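You operate a simulated robot arm through the tools that you are given. There is no shell and no other tool. Be economical: measure what you need, move in short steps, check, and stop when the job is done.

The job below is to be done with a simulated robot arm. You get a single attempt, and the scene is never put back.

Task
Strip the test jig: relay and its three fuses into the green tray.
Fine: grey rocker switch off before you pull anything.

Only the result counts: the job must be done as asked and must still hold three seconds after the hand-in. Knocking over, shifting, dropping, spilling or breaking anything else fails it.

Robot
A 6-joint arm with a two-finger parallel gripper, fixed in place. Base frame: the origin is at the foot of the arm, x ahead of it, y to its left, z up; the work surface is at about z = 850. Units: mm, degrees, N and s.
With the tool pointing down near the work surface it reaches from about 260 to 680 mm from the base axis. Its first joint turns from -66.0 to 66.0 degrees. Payload 2.9 kg.
Tool frame: the origin (TCP) lies between the finger pads and is the grasp point; the fingertips stand 30 mm ahead of it; z points along the fingers, y is the line along which they close. Largest opening 110 mm; finger width 20, thickness 10; the body of the gripper, 48 by 112 mm, starts 55 mm behind the TCP.
Orientation is that of the tool frame in the base frame, as a unit quaternion [w, x, y, z]. With the fingers straight down and closing along the base's y, the tool's x points along the base's -x, its y along +y and its z along -z.

Tools
- The arm moves only by the tool servo_tool. Its argument "deltas" is a list that holds one entry, the list of rows, each a list of 7 numbers: the shift along the base's x, y, z in units of 25 mm (1.0 is 25 mm), then the turn, a rotation vector about the base's x, y, z in units of 6 degrees (1.0 is 6 degrees), then the finger opening in mm, from 0 to 110. In form: [[[dx, dy, dz, wx, wy, wz, jaw], ...]]. A call has 1 to 12 rows; each row shifts and turns the commanded pose from where the row before left it. A call with a number of a shift or a turn outside -1 to 1 is refused whole. Rows are played at 5 a second. More than 50 mm and 8.6 degrees between two rows, or a gripper value outside its range, and nothing of the call is played. A pose out of reach is approached as far as the arm can. The call stops where the force on the tool passes 90 N (or 10 N more than at its start, if that is more) or the arm is blocked; 0.2 s more then pass. The fingers move at their own pace (about 108 mm/s each) and stop on an object; they squeeze with about 24 N. The grip force told is the motor's: it shows also when the fingers shut on nothing. Time passes only in rows, and 0.2 s behind the last, so rows that do not move let the fingers close. It gives the time, the measured TCP pose, the force on the tool (base axes), the opening and the grip force at its end, in the units of the frame above (readings bear some noise), with the torque about the TCP (base axes, N m) and any sound that the robot's microphone picked up.
- Cameras (640 x 400 px; columns grow to the right, rows downward): "scene" is fixed at [58.5, 418.5, 1400.2]; the picture's right is [-0.90, -0.43, 0.00], its down [-0.17, 0.37, -0.91] and it looks along [0.39, -0.83, -0.41] (base axes); focal length 341 px, centre (320, 200). "wrist" rides on the gripper at [72, 17, -103] in the tool frame; the picture's right is [-0.23, 0.97, 0.00], its down [-0.76, -0.18, -0.62] and it looks along [-0.61, -0.14, 0.78] (tool axes); focal length 222 px, centre (320, 200). There is no depth. A picture from a camera that has moved, and an enlarged one, comes with that camera's place and axes in the base frame and with its lens.
- get_image(camera): a new picture of that camera. The clock stands still meanwhile.
- zoom(camera, box): a new picture of the part [left, top, right, bottom] of that camera's present view, enlarged. The clock stands still meanwhile.
- finish_job(): hands the job in; it is judged then, once.

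Work in short steps. Places have to be worked out from the pictures, the camera data and where the tool is seen: move nearer, look again, correct. Check each grasp and each placing, and mend what went wrong. You have 120 turns and 68 pictures in all, those below and enlarged ones among them. Open the gripper and draw the arm clear of the work before you hand the job in, unless the task says otherwise; then end with one line.

The tools are called after "Emit:" as name(argument=value, ...) on one line, values as JSON. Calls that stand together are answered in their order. servo_tool: Moves the arm, as the interface text tells. Its arguments: {"type":"object","properties":{"deltas":{"type":"array"}},"required":["deltas"]} The other tools are called the same way: get_image (camera) takes a picture; zoom (camera, box) takes an enlarged picture of a part of a camera's view; finish_job () hands the job in.

At the start:

```text
t: 0.0
position: [355.6, -53.4, 1212.2]
tcp_rot: [0.0, 0.0, 1.0, 0.0]
contact_force: [-0.2, -0.4, -0.2]
ft_torque: [0.01, -0.03, -0.02]
width: 109.8
grasp_force: 0.1
```

scene: 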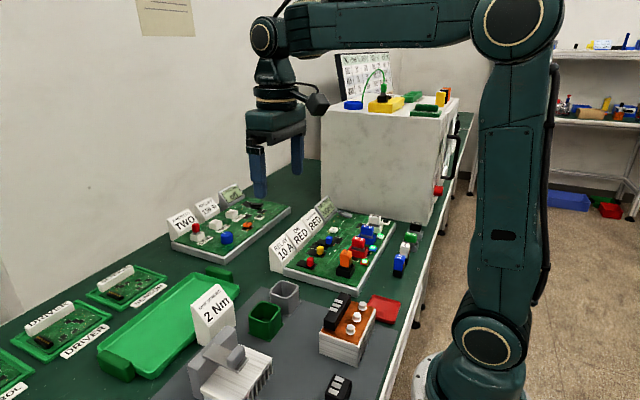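
wrist: 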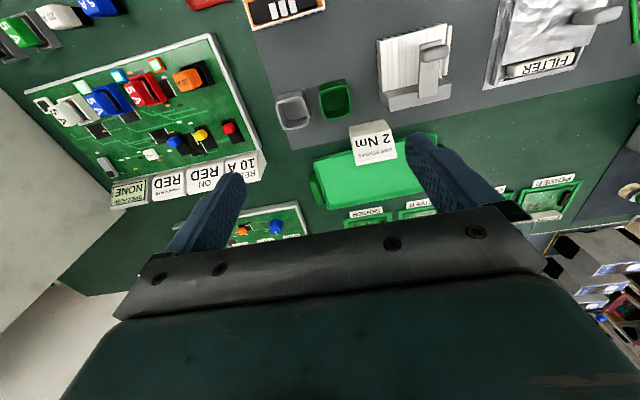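

The scene shows several boards and jigs, so I'll enlarge the areas to find the test jig, the relay, the fuses and the grey rocker switch.

Emit:
zoom(camera="scene", box=[260, 180, 440, 300])

Emit:
zoom(camera="scene", box=[180, 270, 400, 400])

Emit:
zoom(camera="scene", box=[0, 180, 300, 400])

Emit:
zoom(camera="wrist", box=[0, 0, 320, 220])

```text
3.33 times, centred on (350, 240) of scene
camera zoom: at [58.5, 418.5, 1400.2], right [-0.9, -0.43, 0.0], down [-0.17, 0.37, -0.91], along [0.39, -0.83, -0.41], focal length 1137 px, centre (220, 67)
```

zoom: 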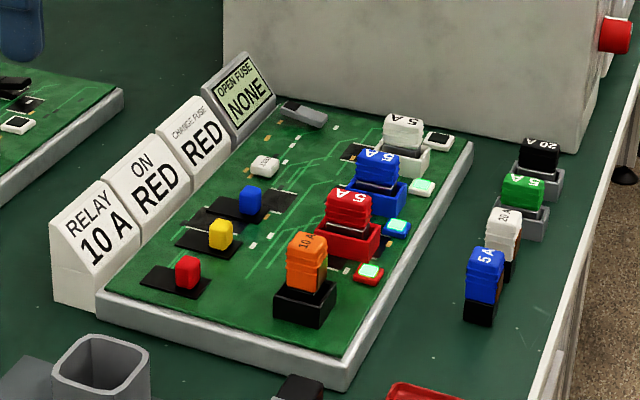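

```text
2.91 times, centred on (290, 335) of scene
camera zoom: at [58.5, 418.5, 1400.2], right [-0.9, -0.43, 0.0], down [-0.17, 0.37, -0.91], along [0.39, -0.83, -0.41], focal length 992 px, centre (407, -193)
```

zoom: 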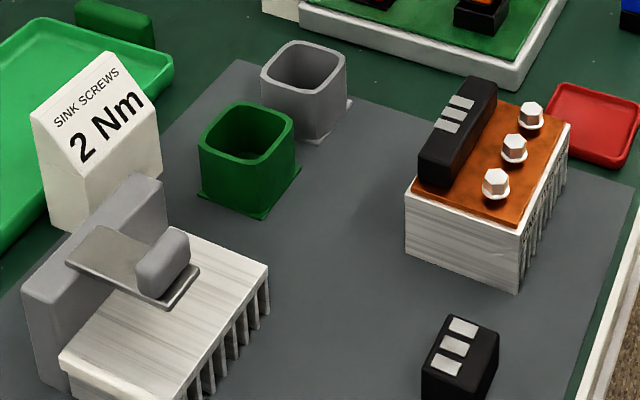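

```text
1.82 times, centred on (150, 290) of scene
camera zoom: at [58.5, 418.5, 1400.2], right [-0.9, -0.43, 0.0], down [-0.17, 0.37, -0.91], along [0.39, -0.83, -0.41], focal length 620 px, centre (629, 36)
```

zoom: 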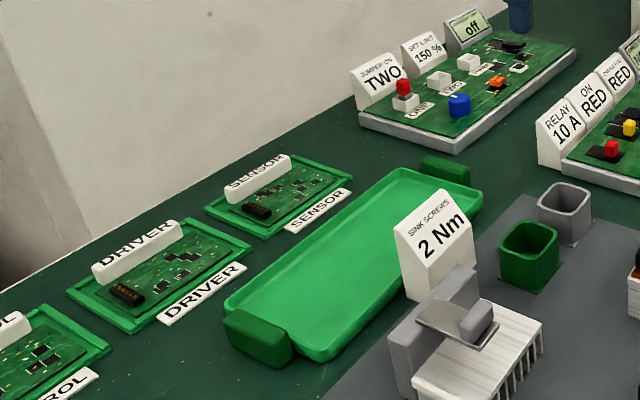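

```text
1.82 times, centred on (160, 110) of wrist
camera zoom: at [283.5, -35.4, 1314.0], right [0.23, 0.97, 0.0], down [0.76, -0.18, 0.62], along [0.61, -0.14, -0.78], focal length 404 px, centre (611, 364)
```

zoom: 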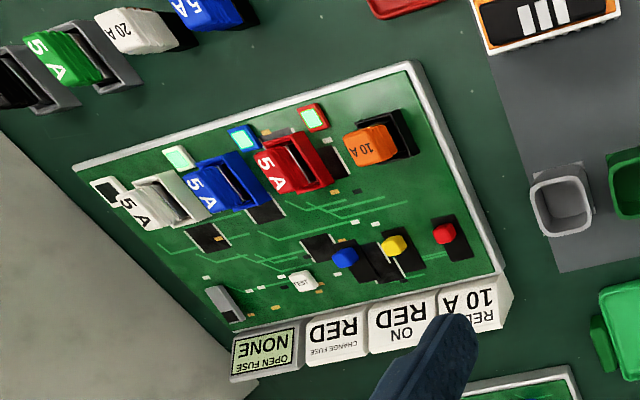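

The board with the orange 10 A relay and the red, blue and white fuses looks like the jig, with a grey item near its display that could be the rocker. I'll check the other candidates, including the things on the white box.

Emit:
zoom(camera="scene", box=[320, 40, 480, 140])

Emit:
zoom(camera="scene", box=[320, 195, 400, 245])

Emit:
zoom(camera="wrist", box=[30, 80, 170, 200])

```text
4.00 times, centred on (400, 90) of scene
camera zoom: at [58.5, 418.5, 1400.2], right [-0.9, -0.43, 0.0], down [-0.17, 0.37, -0.91], along [0.39, -0.83, -0.41], focal length 1364 px, centre (0, 640)
```

zoom: 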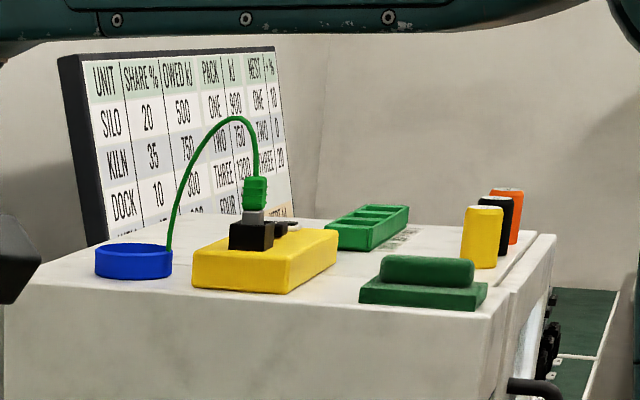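

```text
8.00 times, centred on (360, 220) of scene
camera zoom: at [58.5, 418.5, 1400.2], right [-0.9, -0.43, 0.0], down [-0.17, 0.37, -0.91], along [0.39, -0.83, -0.41], focal length 2728 px, centre (0, 40)
```

zoom: 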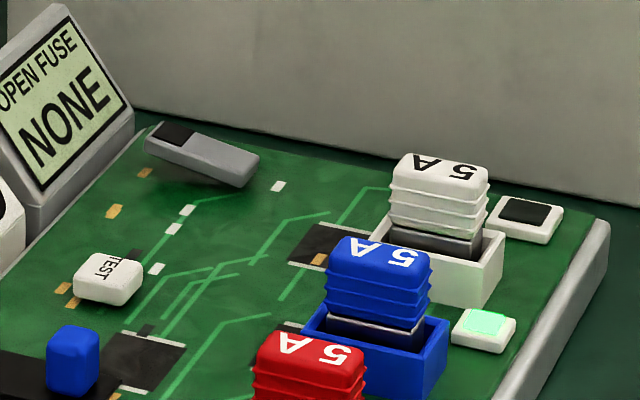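

```text
3.33 times, centred on (100, 140) of wrist
camera zoom: at [283.5, -35.4, 1314.0], right [0.23, 0.97, 0.0], down [0.76, -0.18, 0.62], along [0.61, -0.14, -0.78], focal length 740 px, centre (1053, 400)
```

zoom: 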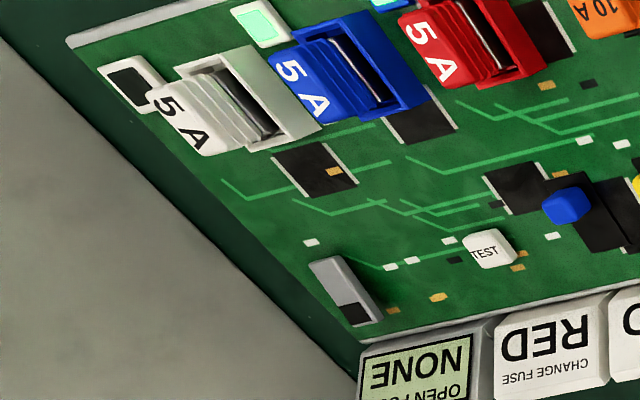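

The jig board spans roughly x 255–466, y −600 to −208, and the grey rocker is near (425, −565), with the lamps lit so power is on. I'll move toward it, staying high, for a closer look.

Emit:
servo_tool(deltas=[[[0, -1, -0.5, 0, 0, 0, 60], [0, -1, -0.5, 0, 0, 0, 60], [0, -1, -0.5, 0, 0, 0, 60], [0, -1, -0.5, 0, 0, 0, 60], [0, -1, -0.5, 0, 0, 0, 60], [0, -1, -0.5, 0, 0, 0, 40], [0, -1, -0.5, 0, 0, 0, 20], [0, -1, -0.5, 0, 0, 0, 0], [0, -1, -0.5, 0, 0, 0, 0], [0, -1, -0.5, 0, 0, 0, 0], [0, -1, -0.5, 0, 0, 0, 0], [0, -1, -0.5, 0, 0, 0, 0]]])

Emit:
get_image(camera="wrist")

```text
t: 2.6
position: [356.0, -352.7, 1062.5]
tcp_rot: [0.0, 0.0, 1.0, -0.001]
contact_force: [-1.3, -0.1, 0.3]
ft_torque: [0.02, 0.0, -0.02]
width: 0.2
grasp_force: 23.5
```

```text
58 pictures are left
camera wrist: at [283.6, -334.0, 1164.1], right [0.23, 0.97, 0.0], down [0.76, -0.18, 0.62], along [0.61, -0.14, -0.78], focal length 222 px, centre (320, 200)
```

wrist: 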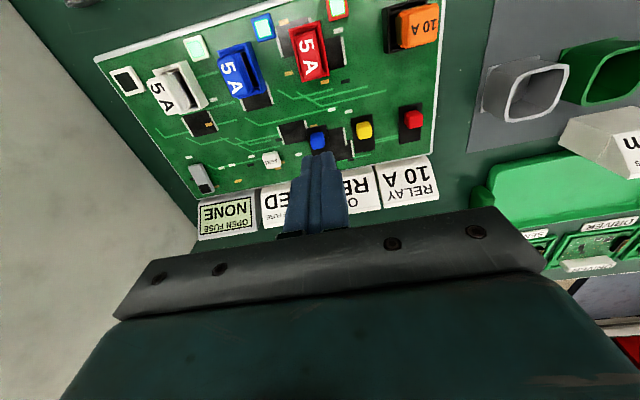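

Now I'll enlarge the rocker and fuses.

Emit:
zoom(camera="wrist", box=[160, 130, 300, 230])

Emit:
zoom(camera="wrist", box=[90, 0, 450, 220])

```text
4.00 times, centred on (230, 180) of wrist
camera zoom: at [283.6, -334.0, 1164.1], right [0.23, 0.97, 0.0], down [0.76, -0.18, 0.62], along [0.61, -0.14, -0.78], focal length 888 px, centre (680, 280)
```

zoom: 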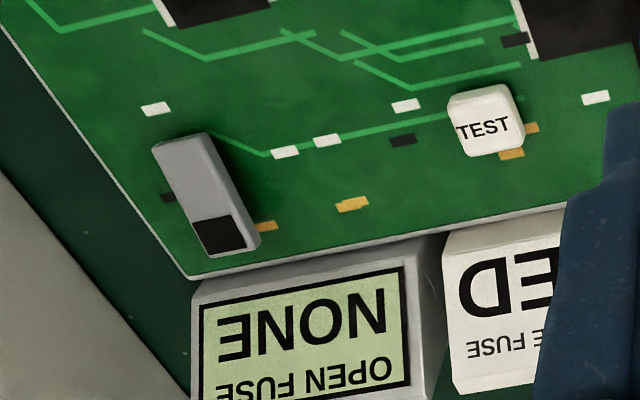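

```text
1.78 times, centred on (270, 110) of wrist
camera zoom: at [283.6, -334.0, 1164.1], right [0.23, 0.97, 0.0], down [0.76, -0.18, 0.62], along [0.61, -0.14, -0.78], focal length 395 px, centre (409, 360)
```

zoom: 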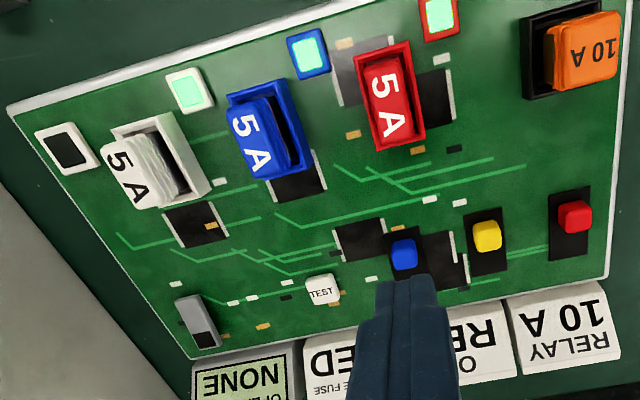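

The rocker runs along x from about (440, −545) (black end) to (390, −535). I can't tell its tilt yet, so I'll go closer.

Emit:
servo_tool(deltas=[[[0, -1, -0.4, 0, 0, 0, 0], [0, -1, -0.4, 0, 0, 0, 0], [0, -1, -0.4, 0, 0, 0, 0], [0, -1, -0.4, 0, 0, 0, 0], [0, -1, -0.4, 0, 0, 0, 0], [0, -1, -0.4, 0, 0, 0, 0]]])

Emit:
get_image(camera="wrist")

Emit:
zoom(camera="scene", box=[320, 195, 370, 230])

```text
t: 4.0
position: [354.9, -504.1, 1003.1]
tcp_rot: [0.001, 0.0, 1.0, 0.0]
contact_force: [-0.3, -0.1, -0.3]
ft_torque: [0.01, -0.03, -0.01]
width: 0.0
grasp_force: 23.8
```

```text
55 pictures are left
camera wrist: at [281.7, -486.1, 1103.9], right [0.23, 0.97, 0.0], down [0.76, -0.18, 0.62], along [0.61, -0.14, -0.78], focal length 222 px, centre (320, 200)
```

wrist: 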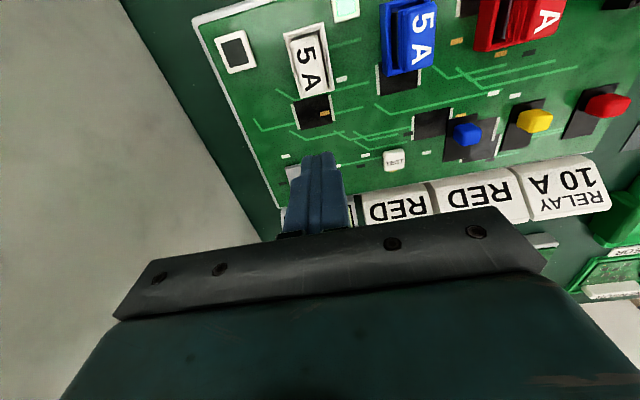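

```text
11.43 times, centred on (345, 212) of scene
camera zoom: at [58.5, 418.5, 1400.2], right [-0.9, -0.43, 0.0], down [-0.17, 0.37, -0.91], along [0.39, -0.83, -0.41], focal length 3898 px, centre (34, 57)
```

zoom: 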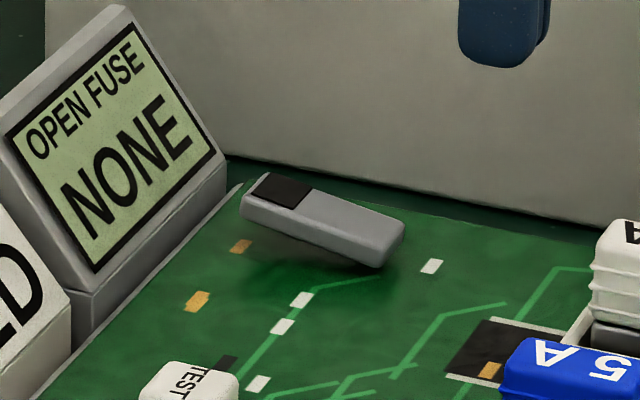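

The rocker's black end (+x) is raised by about 10 mm, so that is the end to press; my estimate is about (428, −536, 900). I'll hover over it and compare with both cameras.

Emit:
servo_tool(deltas=[[[1, -0.6, -0.5, 0, 0, 0, 0], [1, -0.5, -0.5, 0, 0, 0, 0], [0.9, -0.3, -0.6, 0, 0, 0, 0], [0, 0, 0, 0, 0, 0, 0]]])

Emit:
zoom(camera="wrist", box=[230, 80, 410, 240])

Emit:
zoom(camera="scene", box=[310, 180, 370, 230])

```text
t: 5.0
position: [410.9, -530.9, 971.6]
tcp_rot: [0.0, 0.0, 1.0, 0.0]
contact_force: [0.1, -0.8, 0.2]
ft_torque: [0.03, -0.02, -0.02]
width: 0.1
grasp_force: 23.8
out of reach, approached as far as the arm can: row 3
```

```text
2.50 times, centred on (320, 160) of wrist
camera zoom: at [339.0, -513.4, 1073.4], right [0.23, 0.97, 0.0], down [0.76, -0.18, 0.62], along [0.61, -0.14, -0.78], focal length 555 px, centre (320, 300)
```

zoom: 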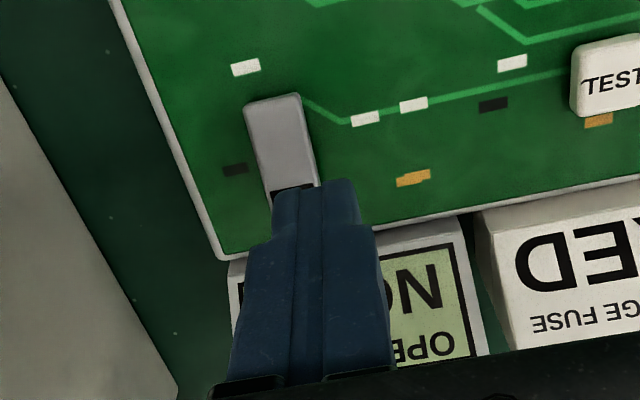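

```text
8.00 times, centred on (340, 205) of scene
camera zoom: at [58.5, 418.5, 1400.2], right [-0.9, -0.43, 0.0], down [-0.17, 0.37, -0.91], along [0.39, -0.83, -0.41], focal length 2728 px, centre (160, 160)
```

zoom: 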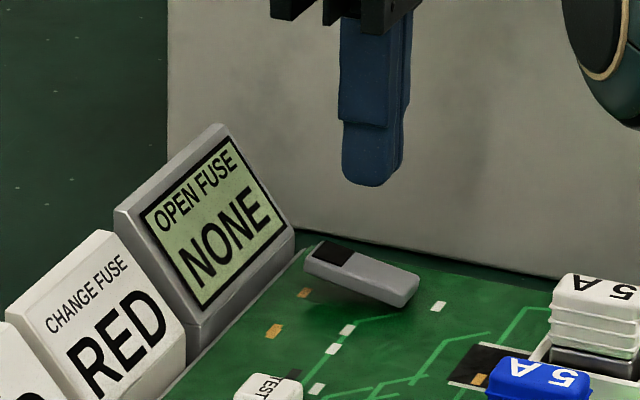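

Vertical reach runs out here, so I'll tilt the tool about y to swing the fingertips outward. The raised black end is at about (429, −541, 905).

Emit:
servo_tool(deltas=[[[0, 0, 0, 0, -1, 0, 0], [0, 0, 0, 0, -1, 0, 0], [0, 0, 0, 0, -1, 0, 0], [0, 0, 0, 0, -0.33, 0, 0], [0, 0, 0, 0, 0, 0, 0]]])

```text
t: 6.2
position: [389.2, -515.9, 1005.2]
tcp_rot: [0.141, 0.0, 0.99, 0.005]
contact_force: [0.0, 0.3, -0.4]
ft_torque: [-0.01, -0.01, 0.0]
width: 0.0
grasp_force: 24.4
out of reach, approached as far as the arm can: row 1, 2, 3, 4
```

Tilting outward shortened the reach, which suggests a wrist-pitch limit. I'll tilt the other way, back past vertical, and see what is reached.

Emit:
servo_tool(deltas=[[[0, 0, 0, 0, 1, 0, 0], [0, 0, 0, 0, 1, 0, 0], [0, 0, 0, 0, 1, 0, 0], [0, 0, 0, 0, 1, 0, 0], [0, 0, 0, 0, 1, 0, 0], [0, 0, 0, 0, 0, 0, 0]]])

```text
t: 7.6
position: [396.1, -501.1, 1004.4]
tcp_rot: [-0.07, -0.001, 0.997, 0.024]
contact_force: [-0.5, 0.1, -0.1]
ft_torque: [-0.03, -0.04, -0.02]
width: 0.0
grasp_force: 23.9
out of reach, approached as far as the arm can: row 4, 5
```

Both tilts are limited out there. Instead I'll straighten up and open the fingers to about 70 mm, so the outer finger at TCP y −40 presses the rocker while the TCP stays within reach.

Emit:
servo_tool(deltas=[[[-0.6, 0.4, 0, -0.23, -0.67, 0, 70], [0, 0, 0, -0.23, -0.67, 0, 70], [0, 0, 0, 0, 0, 0, 70]]])

```text
t: 8.4
position: [381.3, -490.9, 1005.5]
tcp_rot: [0.001, -0.002, 1.0, 0.001]
contact_force: [-0.5, 0.6, -0.3]
ft_torque: [0.0, 0.01, 0.0]
width: 70.2
grasp_force: 0.1
```

Vertical again. Now I'll move to (430, −501, 960) and check alignment.

Emit:
servo_tool(deltas=[[[0.6, 0, -0.9, 0, 0, 0, 70], [0.7, -0.2, -0.9, 0, 0, 0, 70], [0.65, -0.2, 0, 0, 0, 0, 70], [0, 0, 0, 0, 0, 0, 70]]])

Emit:
zoom(camera="wrist", box=[160, 80, 400, 240])

Emit:
zoom(camera="scene", box=[310, 180, 370, 230])

```text
t: 9.4
position: [429.1, -502.4, 959.0]
tcp_rot: [0.001, -0.002, 1.0, 0.0]
contact_force: [1.0, -0.2, -0.9]
ft_torque: [0.0, 0.02, -0.03]
width: 70.1
grasp_force: 0.1
```

```text
2.50 times, centred on (280, 160) of wrist
camera zoom: at [355.9, -484.0, 1060.0], right [0.22, 0.97, 0.0], down [0.76, -0.18, 0.62], along [0.61, -0.14, -0.78], focal length 555 px, centre (420, 300)
```

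zoom: 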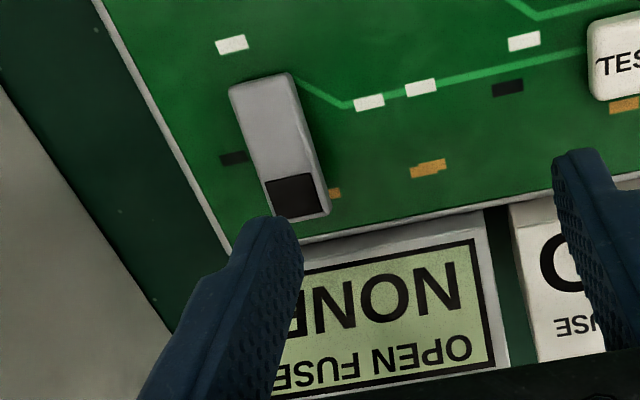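

```text
8.00 times, centred on (340, 205) of scene
camera zoom: at [58.5, 418.5, 1400.2], right [-0.9, -0.43, 0.0], down [-0.17, 0.37, -0.91], along [0.39, -0.83, -0.41], focal length 2728 px, centre (160, 160)
```

zoom: 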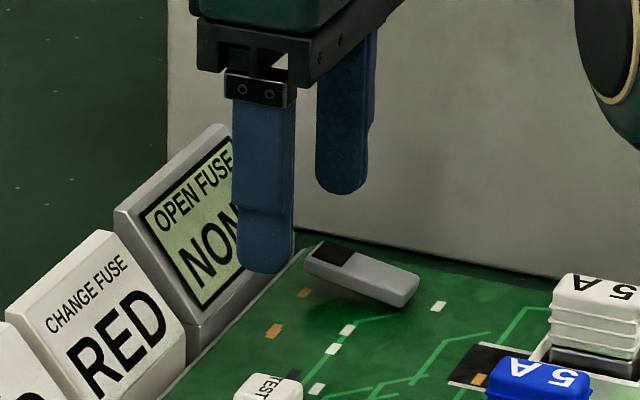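

The outer finger is right above the black end at about (429, −542). I'll lower slowly and press.

Emit:
servo_tool(deltas=[[[0, 0, -0.4, 0, 0, 0, 70], [0, 0, -0.3, 0, 0, 0, 70], [0, 0, -0.2, 0, 0, 0, 70], [0, 0, -0.2, 0, 0, 0, 70], [0, 0, -0.15, 0, 0, 0, 70], [0, 0, -0.15, 0, 0, 0, 70]]])

Emit:
zoom(camera="scene", box=[310, 180, 410, 260])

```text
t: 10.8
position: [429.3, -502.2, 924.8]
tcp_rot: [0.0, -0.001, 1.0, 0.0]
contact_force: [0.6, 0.0, 2.3]
ft_torque: [-0.1, 0.01, 0.03]
width: 70.5
grasp_force: 0.1
```

```text
5.00 times, centred on (360, 220) of scene
camera zoom: at [58.5, 418.5, 1400.2], right [-0.9, -0.43, 0.0], down [-0.17, 0.37, -0.91], along [0.39, -0.83, -0.41], focal length 1705 px, centre (120, 100)
```

zoom: 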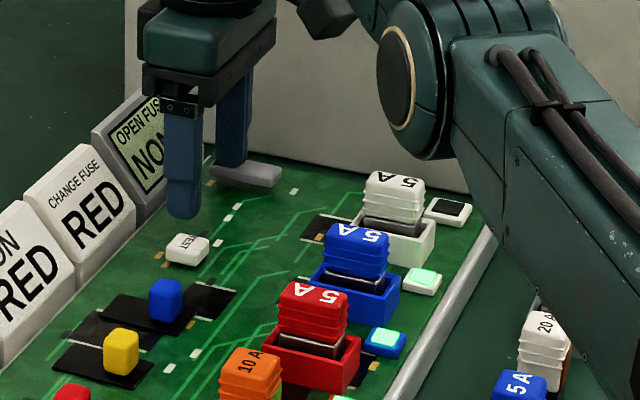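

Contact has begun (2.3 N, torque −0.1) at tip z≈895. I'll keep pressing in small steps.

Emit:
servo_tool(deltas=[[[0, 0, -0.12, 0, 0, 0, 70], [0, 0, -0.12, 0, 0, 0, 70], [0, 0, -0.12, 0, 0, 0, 70]]])

Emit:
zoom(camera="scene", box=[310, 180, 410, 260])

```text
t: 11.6
position: [429.9, -501.8, 924.0]
tcp_rot: [0.005, -0.001, 1.0, -0.006]
contact_force: [-2.1, 0.7, 40.8]
ft_torque: [-1.5, 0.47, -0.05]
width: 69.5
grasp_force: 0.2
```

```text
5.00 times, centred on (360, 220) of scene
camera zoom: at [57.9, 419.2, 1400.0], right [-0.9, -0.43, 0.0], down [-0.17, 0.37, -0.91], along [0.39, -0.83, -0.41], focal length 1705 px, centre (120, 100)
```

zoom: 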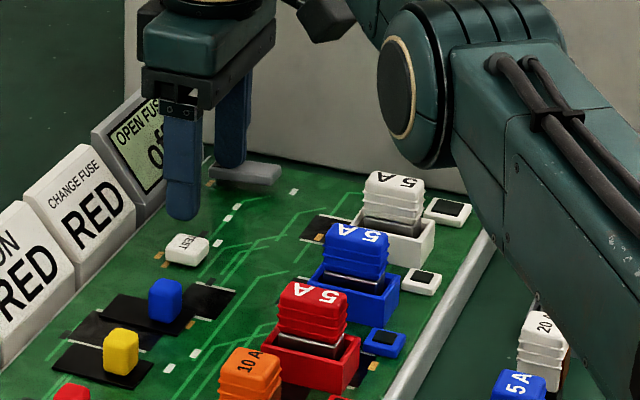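

The display now reads "off" and the lamps are dark. I'll lift straight up and then check that it stays off while viewing the fuses.

Emit:
servo_tool(deltas=[[[0, 0, 0.5, 0, 0, 0, 70], [0, 0, 1, 0, 0, 0, 70], [-1, 0, 1, 0, 0, 0, 70], [-1, 0.5, 1, 0, 0, 0, 70], [-1, 1, 1, 0, 0, 0, 70], [-1, 1, 1, 0, 0, 0, 70], [-1, 1, 0, 0, 0, 0, 70], [0, 1, 0, 0, 0, 0, 70]]])

Emit:
get_image(camera="wrist")

Emit:
zoom(camera="scene", box=[300, 180, 420, 280])

```text
t: 13.4
position: [345.0, -446.8, 1096.8]
tcp_rot: [0.0, -0.002, 1.0, 0.002]
contact_force: [-1.2, -0.1, -0.1]
ft_torque: [-0.01, 0.0, -0.02]
width: 70.3
grasp_force: 0.0
out of reach, approached as far as the arm can: row 5, 6, 7, 8
```

```text
47 pictures are left
camera wrist: at [273.0, -430.1, 1197.2], right [0.22, 0.97, 0.0], down [0.76, -0.18, 0.62], along [0.61, -0.14, -0.78], focal length 222 px, centre (320, 200)
```

wrist: 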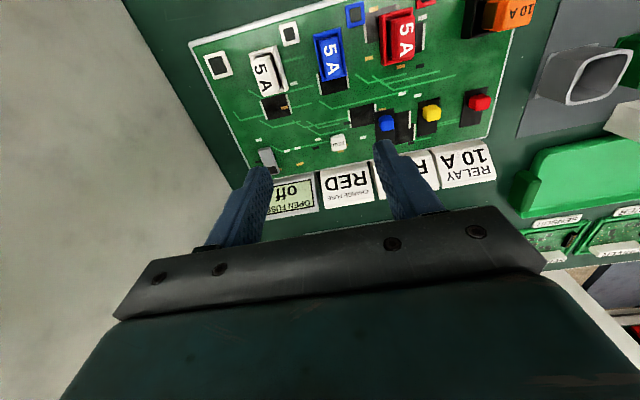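

```text
4.00 times, centred on (360, 230) of scene
camera zoom: at [58.5, 418.5, 1400.2], right [-0.9, -0.43, 0.0], down [-0.17, 0.37, -0.91], along [0.39, -0.83, -0.41], focal length 1364 px, centre (160, 80)
```

zoom: 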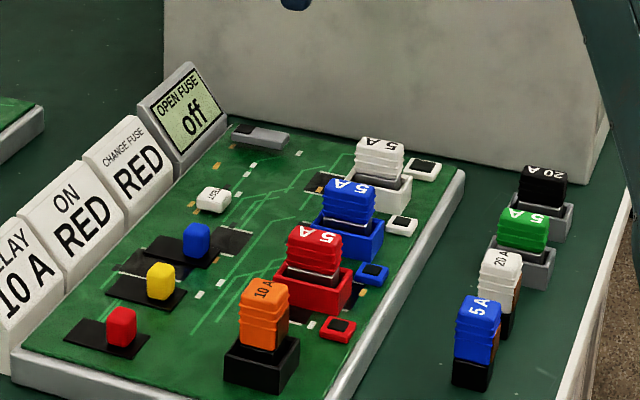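

Power is confirmed off. The plug row lies at x≈300: relay y≈−260, red −354, blue −427, white −495. I'll move above the relay for a close look.

Emit:
servo_tool(deltas=[[[-0.2, 1, 0, 0, 0, 0, 70], [-0.2, 1, 0, 0, 0, 0, 70], [-0.2, 1, 0, 0, 0, 0, 70], [-0.2, 1, -0.4, 0, 0, 0, 70], [-0.2, 1, -0.4, 0, 0, 0, 70], [-0.2, 1, -0.4, 0, 0, 0, 70], [-0.2, 1, -0.4, 0, 0, 0, 70], [-0.2, 0.5, -0.4, 0, 0, 0, 70], [-0.2, 0, -0.4, 0, 0, 0, 70]]])

Emit:
get_image(camera="wrist")

Emit:
zoom(camera="scene", box=[320, 180, 420, 290])

```text
t: 15.4
position: [387.3, -345.2, 1150.9]
tcp_rot: [-0.001, -0.002, 1.0, 0.003]
contact_force: [-0.4, 0.4, 0.7]
ft_torque: [-0.02, 0.0, 0.0]
width: 69.8
grasp_force: 0.1
out of reach, approached as far as the arm can: row 1, 2, 3, 4, 5, 6, 7, 8, 9
```

```text
45 pictures are left
camera wrist: at [315.2, -328.7, 1251.6], right [0.22, 0.97, 0.0], down [0.76, -0.18, 0.62], along [0.61, -0.14, -0.78], focal length 222 px, centre (320, 200)
```

wrist: 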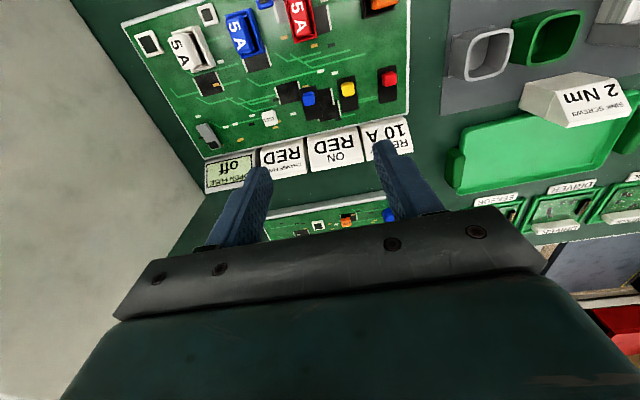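

```text
3.64 times, centred on (370, 235) of scene
camera zoom: at [58.5, 418.5, 1400.2], right [-0.9, -0.43, 0.0], down [-0.17, 0.37, -0.91], along [0.39, -0.83, -0.41], focal length 1240 px, centre (138, 73)
```

zoom: 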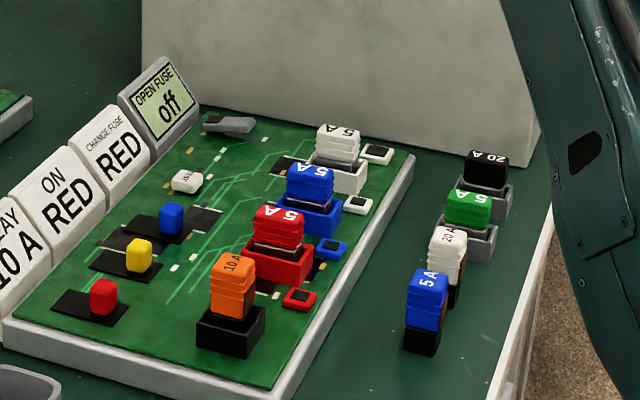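

The arm drifted the wrong way and stopped short, so some joint limit is involved. I'll test by moving back toward the start pose.

Emit:
servo_tool(deltas=[[[0, 1, 0.2, 0, 0, 0, 70], [0, 1, 0.2, 0, 0, 0, 70], [0, 1, 0.2, 0, 0, 0, 70], [0, 1, 0.2, 0, 0, 0, 70]]])

Emit:
get_image(camera="scene")

```text
t: 16.4
position: [402.4, -254.9, 1186.9]
tcp_rot: [0.0, -0.002, 1.0, 0.001]
contact_force: [-0.7, -0.1, 0.1]
ft_torque: [-0.02, 0.05, -0.01]
width: 69.9
grasp_force: 0.1
out of reach, approached as far as the arm can: row 1, 2, 3, 4
```

```text
43 pictures are left
```

scene: 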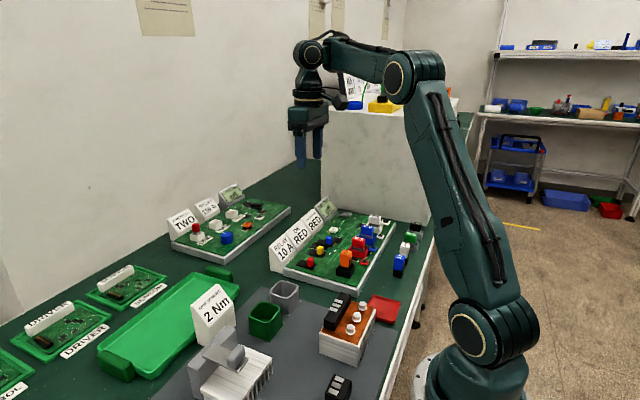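

The arm's fold is limiting it. I'll test going straight up, then inward.

Emit:
servo_tool(deltas=[[[0, 0, 1, 0, 0, 0, 70], [0, 0, 1, 0, 0, 0, 70], [-1, 0, 0, 0, 0, 0, 70], [-1, 0, 0, 0, 0, 0, 70]]])

```text
t: 17.4
position: [353.5, -255.0, 1237.9]
tcp_rot: [0.0, -0.002, 1.0, 0.0]
contact_force: [-0.4, 0.6, 0.1]
ft_torque: [0.02, 0.01, 0.02]
width: 70.2
grasp_force: 0.0
```

Everything was reached this time. Now I'll move inward and then down.

Emit:
servo_tool(deltas=[[[-1, 0, 0, 0, 0, 0, 70], [-1, 0, 0, 0, 0, 0, 70], [0, 0, -1, 0, 0, 0, 70], [0, 0, -1, 0, 0, 0, 70], [0, 0, -1, 0, 0, 0, 70], [0, 0, -1, 0, 0, 0, 70]]])

```text
t: 18.8
position: [300.5, -251.2, 1140.4]
tcp_rot: [0.0, -0.002, 1.0, -0.001]
contact_force: [1.2, 0.2, -0.1]
ft_torque: [-0.03, 0.02, 0.01]
width: 70.2
grasp_force: 0.0
```

Works from here. Continuing down to look at the relay.

Emit:
servo_tool(deltas=[[[0, 0, -1, 0, 0, 0, 70], [0, 0, -1, 0, 0, 0, 70], [0, 0, -1, 0, 0, 0, 70], [0, 0, -1, 0, 0, 0, 70]]])

Emit:
get_image(camera="wrist")

Emit:
zoom(camera="scene", box=[310, 180, 410, 290])

```text
t: 19.8
position: [302.5, -253.3, 1038.2]
tcp_rot: [0.0, -0.001, 1.0, 0.0]
contact_force: [0.2, -0.1, -0.4]
ft_torque: [-0.03, 0.02, 0.0]
width: 69.6
grasp_force: 0.1
```

```text
42 pictures are left
camera wrist: at [230.0, -236.4, 1139.9], right [0.22, 0.97, 0.0], down [0.76, -0.18, 0.62], along [0.61, -0.14, -0.78], focal length 222 px, centre (320, 200)
```

wrist: 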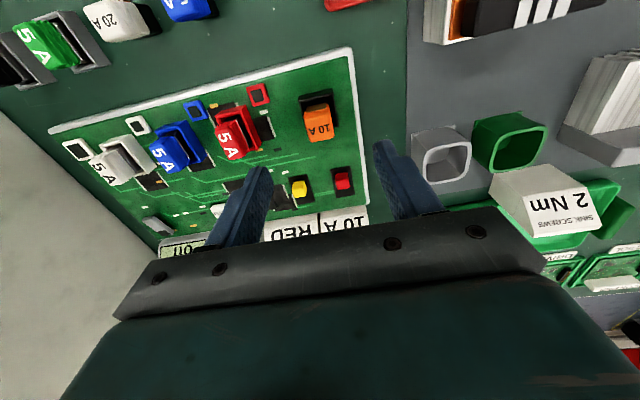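

```text
3.64 times, centred on (360, 235) of scene
camera zoom: at [58.5, 418.5, 1400.2], right [-0.9, -0.43, 0.0], down [-0.17, 0.37, -0.91], along [0.39, -0.83, -0.41], focal length 1240 px, centre (174, 73)
```

zoom: 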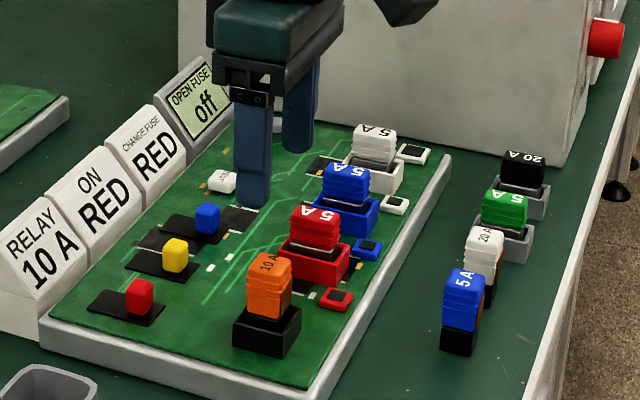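

I triangulate the relay top at about (302, −253, 946), right under the TCP. I'll descend to z≈965 and verify before closing.

Emit:
servo_tool(deltas=[[[0, 0, -1, 0, 0, 0, 70], [0, 0, -1, 0, 0, 0, 70], [0, 0, -0.9, 0, 0, 0, 70], [0, 0, 0, 0, 0, 0, 70]]])

Emit:
get_image(camera="wrist")

Emit:
zoom(camera="scene", box=[310, 210, 400, 290])

```text
t: 20.8
position: [302.2, -253.2, 966.9]
tcp_rot: [0.001, -0.001, 1.0, 0.001]
contact_force: [0.4, 0.1, 0.1]
ft_torque: [-0.02, 0.04, -0.01]
width: 70.0
grasp_force: 0.2
```

```text
40 pictures are left
camera wrist: at [230.5, -236.0, 1067.9], right [0.22, 0.97, 0.0], down [0.76, -0.18, 0.62], along [0.61, -0.14, -0.78], focal length 222 px, centre (320, 200)
```

wrist: 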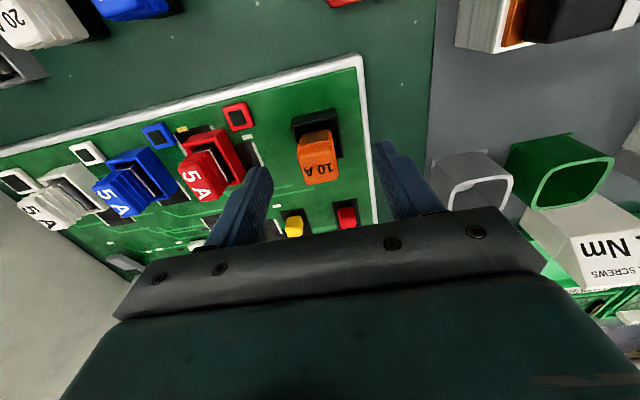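

```text
5.00 times, centred on (355, 250) of scene
camera zoom: at [58.5, 418.5, 1400.2], right [-0.9, -0.43, 0.0], down [-0.17, 0.37, -0.91], along [0.39, -0.83, -0.41], focal length 1705 px, centre (145, -50)
```

zoom: 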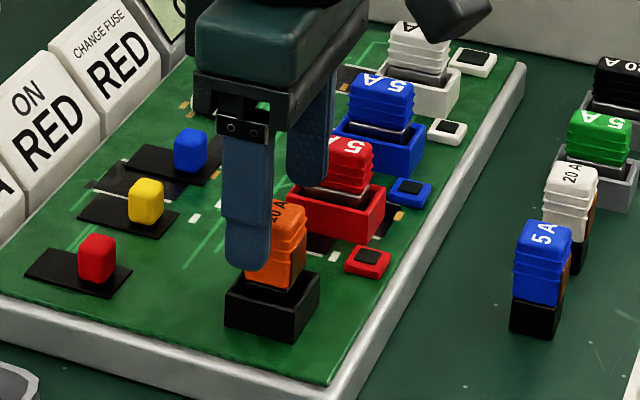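

The relay is centred between the fingers. I'll descend to TCP z≈943 and close.

Emit:
servo_tool(deltas=[[[0, 0, -0.5, 0, 0, 0, 70], [0, 0, -0.45, 0, 0, 0, 70], [0, 0, 0, 0, 0, 0, 50], [0, 0, 0, 0, 0, 0, 30], [0, 0, 0, 0, 0, 0, 10], [0, 0, 0, 0, 0, 0, 10]]])

Emit:
zoom(camera="scene", box=[310, 210, 400, 290])

```text
t: 22.2
position: [301.2, -254.6, 943.7]
tcp_rot: [0.001, -0.002, 1.0, 0.0]
contact_force: [-0.2, -0.2, -0.3]
ft_torque: [-0.03, -0.01, 0.05]
width: 22.9
grasp_force: 24.1
```

```text
5.00 times, centred on (355, 250) of scene
camera zoom: at [58.5, 418.5, 1400.2], right [-0.9, -0.43, 0.0], down [-0.17, 0.37, -0.91], along [0.39, -0.83, -0.41], focal length 1705 px, centre (145, -50)
```

zoom: 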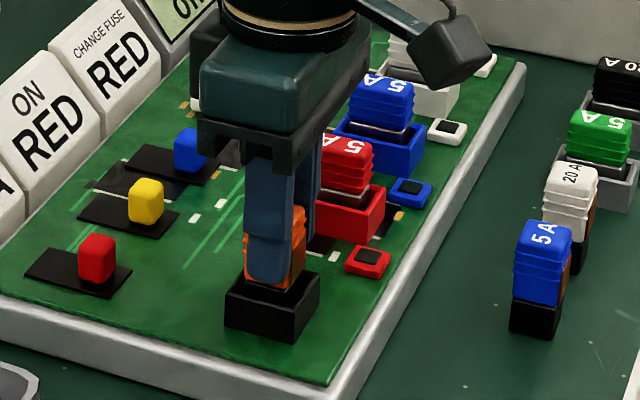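

Gripped at 22.9 mm. Pulling straight up slowly.

Emit:
servo_tool(deltas=[[[0, 0, 0.2, 0, 0, 0, 5], [0, 0, 0.2, 0, 0, 0, 5], [0, 0, 0.2, 0, 0, 0, 5], [0, 0, 0.4, 0, 0, 0, 5], [0, 0, 0.5, 0, 0, 0, 5], [0, 0, 0.5, 0, 0, 0, 5]]])

Emit:
zoom(camera="scene", box=[300, 190, 400, 290])

```text
t: 23.6
position: [302.8, -255.5, 993.7]
tcp_rot: [0.001, -0.001, 1.0, 0.0]
contact_force: [1.1, 0.4, -0.3]
ft_torque: [0.03, -0.02, 0.02]
width: 23.3
grasp_force: 24.2
```

```text
4.00 times, centred on (350, 240) of scene
camera zoom: at [58.5, 418.5, 1400.2], right [-0.9, -0.43, 0.0], down [-0.17, 0.37, -0.91], along [0.39, -0.83, -0.41], focal length 1364 px, centre (200, 40)
```

zoom: 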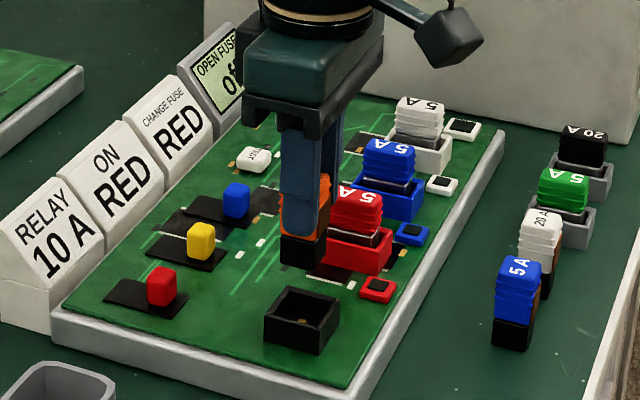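

The relay came out cleanly. The green tray spans about x 525–665, y −115…160, so I'll carry the relay to (585, −60) at TCP z≈1010.

Emit:
servo_tool(deltas=[[[0, 0.65, 0.7, 0, 0, 0, 5], [0.5, 0.65, 0, 0, 0, 0, 5], [1, 0.65, 0, 0, 0, 0, 5], [1, 0.65, 0, 0, 0, 0, 5], [1, 0.65, 0, 0, 0, 0, 5], [1, 0.65, 0, 0, 0, 0, 5], [1, 0.65, 0, 0, 0, 0, 5], [1, 0.65, 0, 0, 0, 0, 5], [1, 0.65, 0, 0, 0, 0, 5], [1, 0.65, 0, 0, 0, 0, 5], [1, 0.65, 0, 0, 0, 0, 5], [1, 0.65, 0, 0, 0, 0, 5]]])

Emit:
get_image(camera="scene")

Emit:
get_image(camera="wrist")

```text
t: 26.2
position: [565.9, -61.7, 1009.6]
tcp_rot: [0.001, -0.002, 1.0, 0.0]
contact_force: [0.6, -0.2, 0.1]
ft_torque: [-0.04, 0.0, 0.03]
width: 23.0
grasp_force: 24.0
```

```text
36 pictures are left
```

scene: 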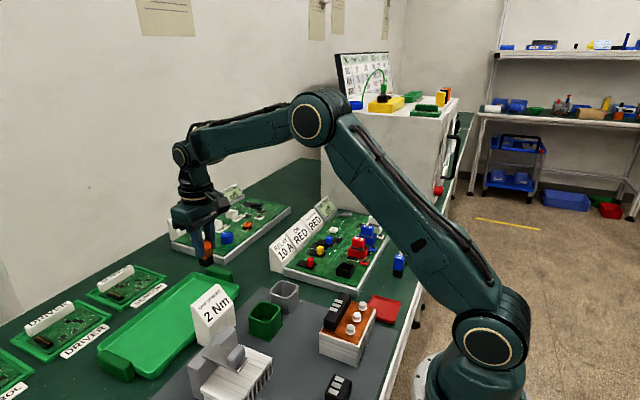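

```text
35 pictures are left
camera wrist: at [493.2, -43.8, 1111.0], right [0.22, 0.97, 0.0], down [0.76, -0.18, 0.62], along [0.61, -0.14, -0.78], focal length 222 px, centre (320, 200)
```

wrist: 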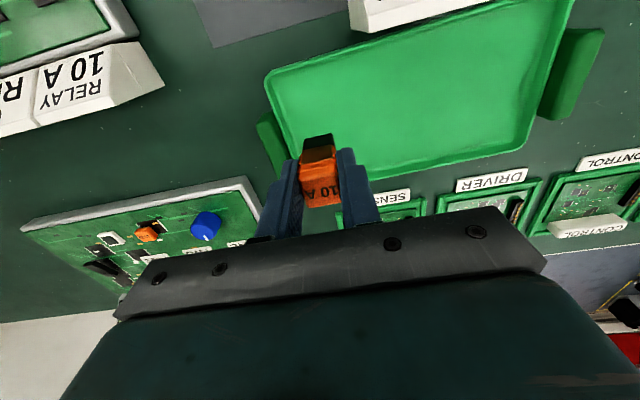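

The tray is confirmed at x 524–645, y −110…165. I'll go to (585, −55) and descend.

Emit:
servo_tool(deltas=[[[0.76, 0.28, 0, 0, 0, 0, 5], [0, 0, -1, 0, 0, 0, 5], [0, 0, -1, 0, 0, 0, 5], [0, 0, -1, 0, 0, 0, 5], [0, 0, 0, 0, 0, 0, 5]]])

Emit:
zoom(camera="scene", box=[150, 220, 250, 300])

```text
t: 27.4
position: [584.6, -54.1, 934.9]
tcp_rot: [0.001, -0.002, 1.0, 0.001]
contact_force: [-0.3, -0.2, 0.3]
ft_torque: [0.0, 0.0, 0.03]
width: 22.9
grasp_force: 24.4
```

```text
5.00 times, centred on (200, 260) of scene
camera zoom: at [58.5, 418.5, 1400.2], right [-0.9, -0.43, 0.0], down [-0.17, 0.37, -0.91], along [0.39, -0.83, -0.41], focal length 1705 px, centre (920, -100)
```

zoom: 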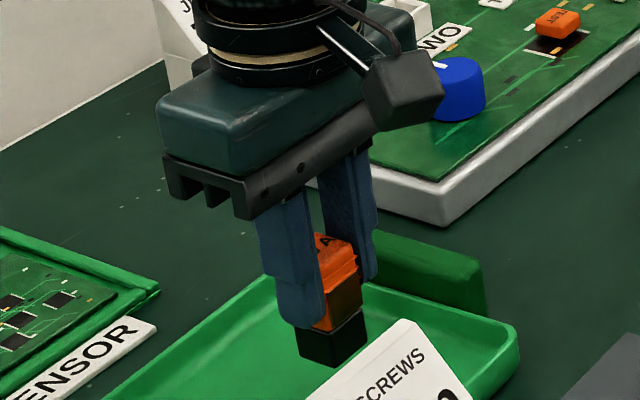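

Lowering in small steps, watching the force.

Emit:
servo_tool(deltas=[[[0, 0, -0.2, 0, 0, 0, 5], [0, 0, -0.2, 0, 0, 0, 5], [0, 0, -0.2, 0, 0, 0, 5]]])

Emit:
servo_tool(deltas=[[[0, 0, -0.16, 0, 0, 0, 5], [0, 0, 0, 0, 0, 0, 5]]])

Emit:
servo_tool(deltas=[[[0, 0, -0.16, 0, 0, 0, 5], [0, 0, 0, 0, 0, 0, 5]]])

```text
t: 28.2
position: [583.8, -54.5, 919.8]
tcp_rot: [0.001, -0.001, 1.0, 0.001]
contact_force: [0.1, 0.1, -0.8]
ft_torque: [-0.01, -0.02, -0.03]
width: 22.9
grasp_force: 23.7
```

```text
t: 28.8
position: [583.1, -54.8, 915.9]
tcp_rot: [0.001, -0.002, 1.0, 0.0]
contact_force: [-0.9, -0.7, 0.6]
ft_torque: [-0.02, 0.0, 0.01]
width: 23.2
grasp_force: 24.6
```

```text
t: 29.4
position: [584.4, -55.0, 915.0]
tcp_rot: [0.002, -0.001, 1.0, 0.0]
contact_force: [-6.5, 0.7, 18.5]
ft_torque: [0.04, 0.39, 0.02]
width: 23.3
grasp_force: 24.2
```

Contact at TCP z≈915. I'll ease up slightly, open the fingers and rise.

Emit:
servo_tool(deltas=[[[0, 0, 0.1, 0, 0, 0, 5], [0, 0, 0, 0, 0, 0, 26], [0, 0, 0, 0, 0, 0, 35], [0, 0, 0, 0, 0, 0, 55], [0, 0, 0.5, 0, 0, 0, 55], [0, 0, 1, 0, 0, 0, 55], [0, 0, 1, 0, 0, 0, 55], [0, 0, 1, 0, 0, 0, 55]]])

Emit:
zoom(camera="scene", box=[150, 220, 250, 300])

```text
t: 31.2
position: [583.3, -53.1, 1003.0]
tcp_rot: [0.001, -0.002, 1.0, 0.0]
contact_force: [0.9, 0.5, 0.5]
ft_torque: [0.02, 0.0, 0.0]
width: 55.1
grasp_force: 0.0
```

```text
5.00 times, centred on (200, 260) of scene
camera zoom: at [58.5, 418.5, 1400.2], right [-0.9, -0.43, 0.0], down [-0.17, 0.37, -0.91], along [0.39, -0.83, -0.41], focal length 1705 px, centre (920, -100)
```

zoom: 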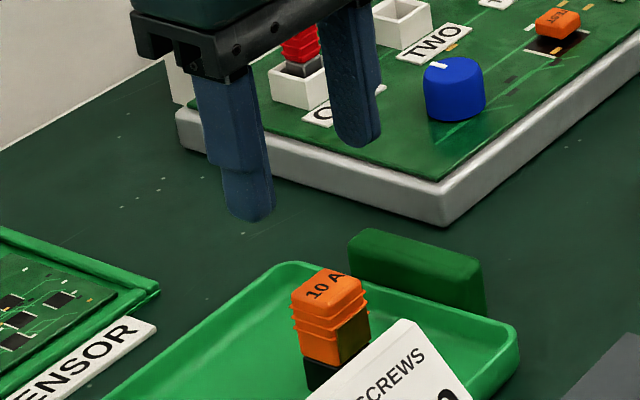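

The relay stands upright in the tray. Now back to above the red fuse, estimated at (299, −335).

Emit:
servo_tool(deltas=[[[-0.94, -0.7, 0.4, 0, 0, 0, 55], [-0.94, -0.8, 0, 0, 0, 0, 55], [-0.94, -0.9, 0, 0, 0, 0, 55], [-0.94, -0.95, 0, 0, 0, 0, 55], [-0.94, -1, 0, 0, 0, 0, 55], [-0.94, -1, 0, 0, 0, 0, 55], [-0.94, -1, 0, 0, 0, 0, 55], [-0.94, -1, 0, 0, 0, 0, 55], [-0.94, -1, 0, 0, 0, 0, 55], [-0.94, -1, 0, 0, 0, 0, 55], [-0.94, -1, 0, 0, 0, 0, 55], [-0.94, -1, 0, 0, 0, 0, 55]]])

Emit:
get_image(camera="wrist")

Emit:
zoom(camera="scene", box=[310, 190, 410, 290])

```text
t: 33.8
position: [300.4, -339.5, 1012.8]
tcp_rot: [0.001, -0.002, 1.0, 0.001]
contact_force: [-0.3, -0.4, -0.3]
ft_torque: [-0.04, -0.04, 0.01]
width: 54.9
grasp_force: 0.0
```

```text
32 pictures are left
camera wrist: at [227.0, -322.3, 1113.7], right [0.22, 0.97, 0.0], down [0.76, -0.17, 0.62], along [0.61, -0.14, -0.78], focal length 222 px, centre (320, 200)
```

wrist: 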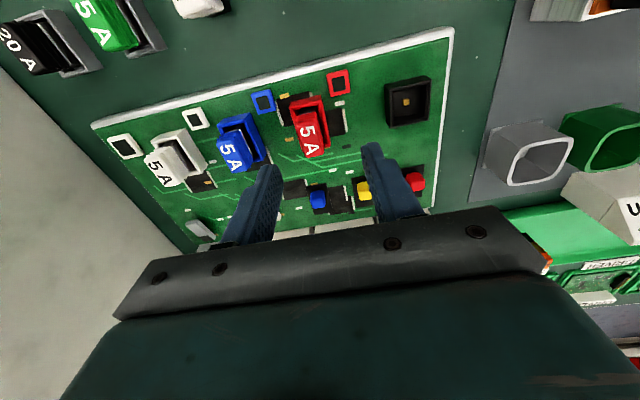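

```text
4.00 times, centred on (360, 240) of scene
camera zoom: at [58.5, 418.5, 1400.2], right [-0.9, -0.43, 0.0], down [-0.17, 0.37, -0.91], along [0.39, -0.83, -0.41], focal length 1364 px, centre (160, 40)
```

zoom: 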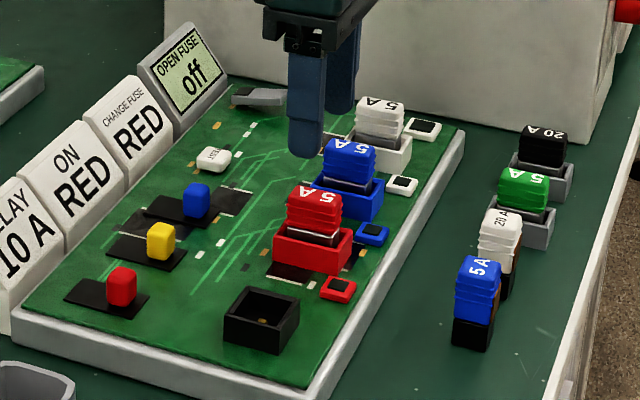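

The red fuse top is at about (299, −347.5, 928). I'll centre over it and descend partway to verify.

Emit:
servo_tool(deltas=[[[-0.05, -0.32, -0.6, 0, 0, 0, 55], [0, 0, -1, 0, 0, 0, 55], [0, 0, -0.6, 0, 0, 0, 55], [0, 0, 0, 0, 0, 0, 55]]])

Emit:
get_image(camera="wrist")

Emit:
zoom(camera="scene", box=[320, 200, 400, 270])

```text
t: 34.8
position: [299.3, -344.5, 958.9]
tcp_rot: [0.001, -0.001, 1.0, 0.0]
contact_force: [-0.2, 0.0, 0.4]
ft_torque: [0.0, 0.0, 0.0]
width: 54.8
grasp_force: 0.0
```

```text
30 pictures are left
camera wrist: at [227.0, -327.9, 1058.9], right [0.22, 0.97, 0.0], down [0.76, -0.18, 0.62], along [0.61, -0.14, -0.78], focal length 222 px, centre (320, 200)
```

wrist: 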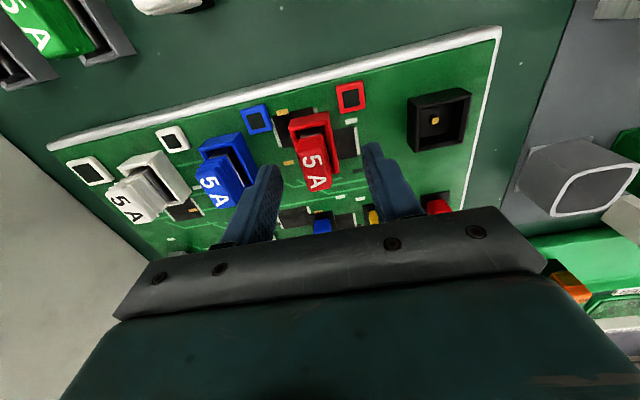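

```text
5.71 times, centred on (360, 235) of scene
camera zoom: at [58.5, 418.5, 1400.2], right [-0.9, -0.43, 0.0], down [-0.17, 0.37, -0.91], along [0.39, -0.83, -0.41], focal length 1949 px, centre (91, 0)
```

zoom: 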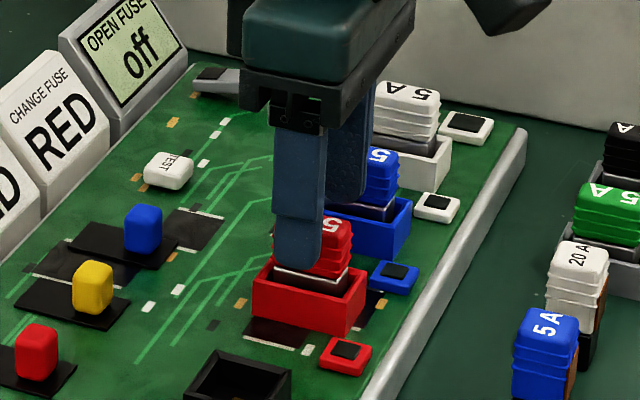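

Fuse confirmed at (299, −348). Shifting −3 mm in y, descending to TCP z≈935 and closing.

Emit:
servo_tool(deltas=[[[0, -0.12, -0.5, 0, 0, 0, 55], [0, 0, -0.46, 0, 0, 0, 55], [0, 0, 0, 0, 0, 0, 40], [0, 0, 0, 0, 0, 0, 20], [0, 0, 0, 0, 0, 0, 5], [0, 0, 0, 0, 0, 0, 5]]])

Emit:
zoom(camera="scene", box=[320, 200, 400, 270])

```text
t: 36.2
position: [301.4, -349.6, 933.3]
tcp_rot: [0.001, -0.002, 1.0, 0.0]
contact_force: [0.3, 0.6, 0.1]
ft_torque: [0.0, -0.03, -0.01]
width: 17.4
grasp_force: 24.4
```

```text
5.71 times, centred on (360, 235) of scene
camera zoom: at [58.5, 418.5, 1400.2], right [-0.9, -0.43, 0.0], down [-0.17, 0.37, -0.91], along [0.39, -0.83, -0.41], focal length 1949 px, centre (91, 0)
```

zoom: 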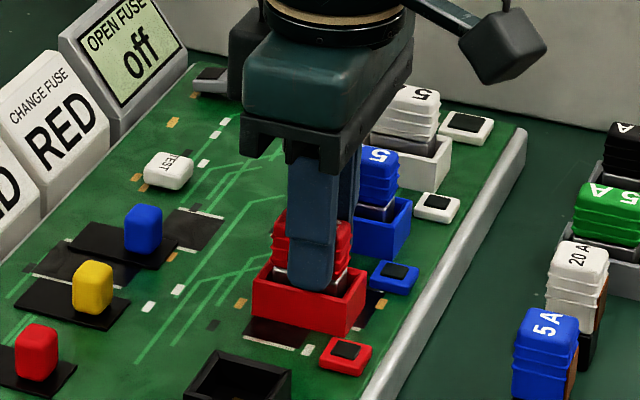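

Gripped at 17.4 mm. Pulling straight up slowly.

Emit:
servo_tool(deltas=[[[0, 0, 0.2, 0, 0, 0, 2], [0, 0, 0.2, 0, 0, 0, 2], [0, 0, 0.2, 0, 0, 0, 2], [0, 0, 0.4, 0, 0, 0, 2], [0, 0, 0.7, 0, 0, 0, 2], [0, 0, 1, 0, 0, 0, 2]]])

Emit:
zoom(camera="scene", box=[310, 180, 400, 270])

```text
t: 37.6
position: [298.8, -348.5, 1001.1]
tcp_rot: [0.001, -0.003, 1.0, 0.0]
contact_force: [-0.2, 0.0, -0.8]
ft_torque: [0.01, -0.01, 0.02]
width: 17.4
grasp_force: 24.3
```

```text
4.44 times, centred on (355, 225) of scene
camera zoom: at [58.5, 418.5, 1400.2], right [-0.9, -0.43, 0.0], down [-0.17, 0.37, -0.91], along [0.39, -0.83, -0.41], focal length 1516 px, centre (164, 89)
```

zoom: 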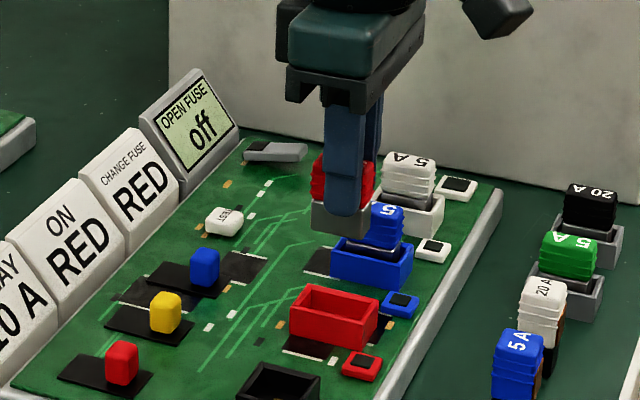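

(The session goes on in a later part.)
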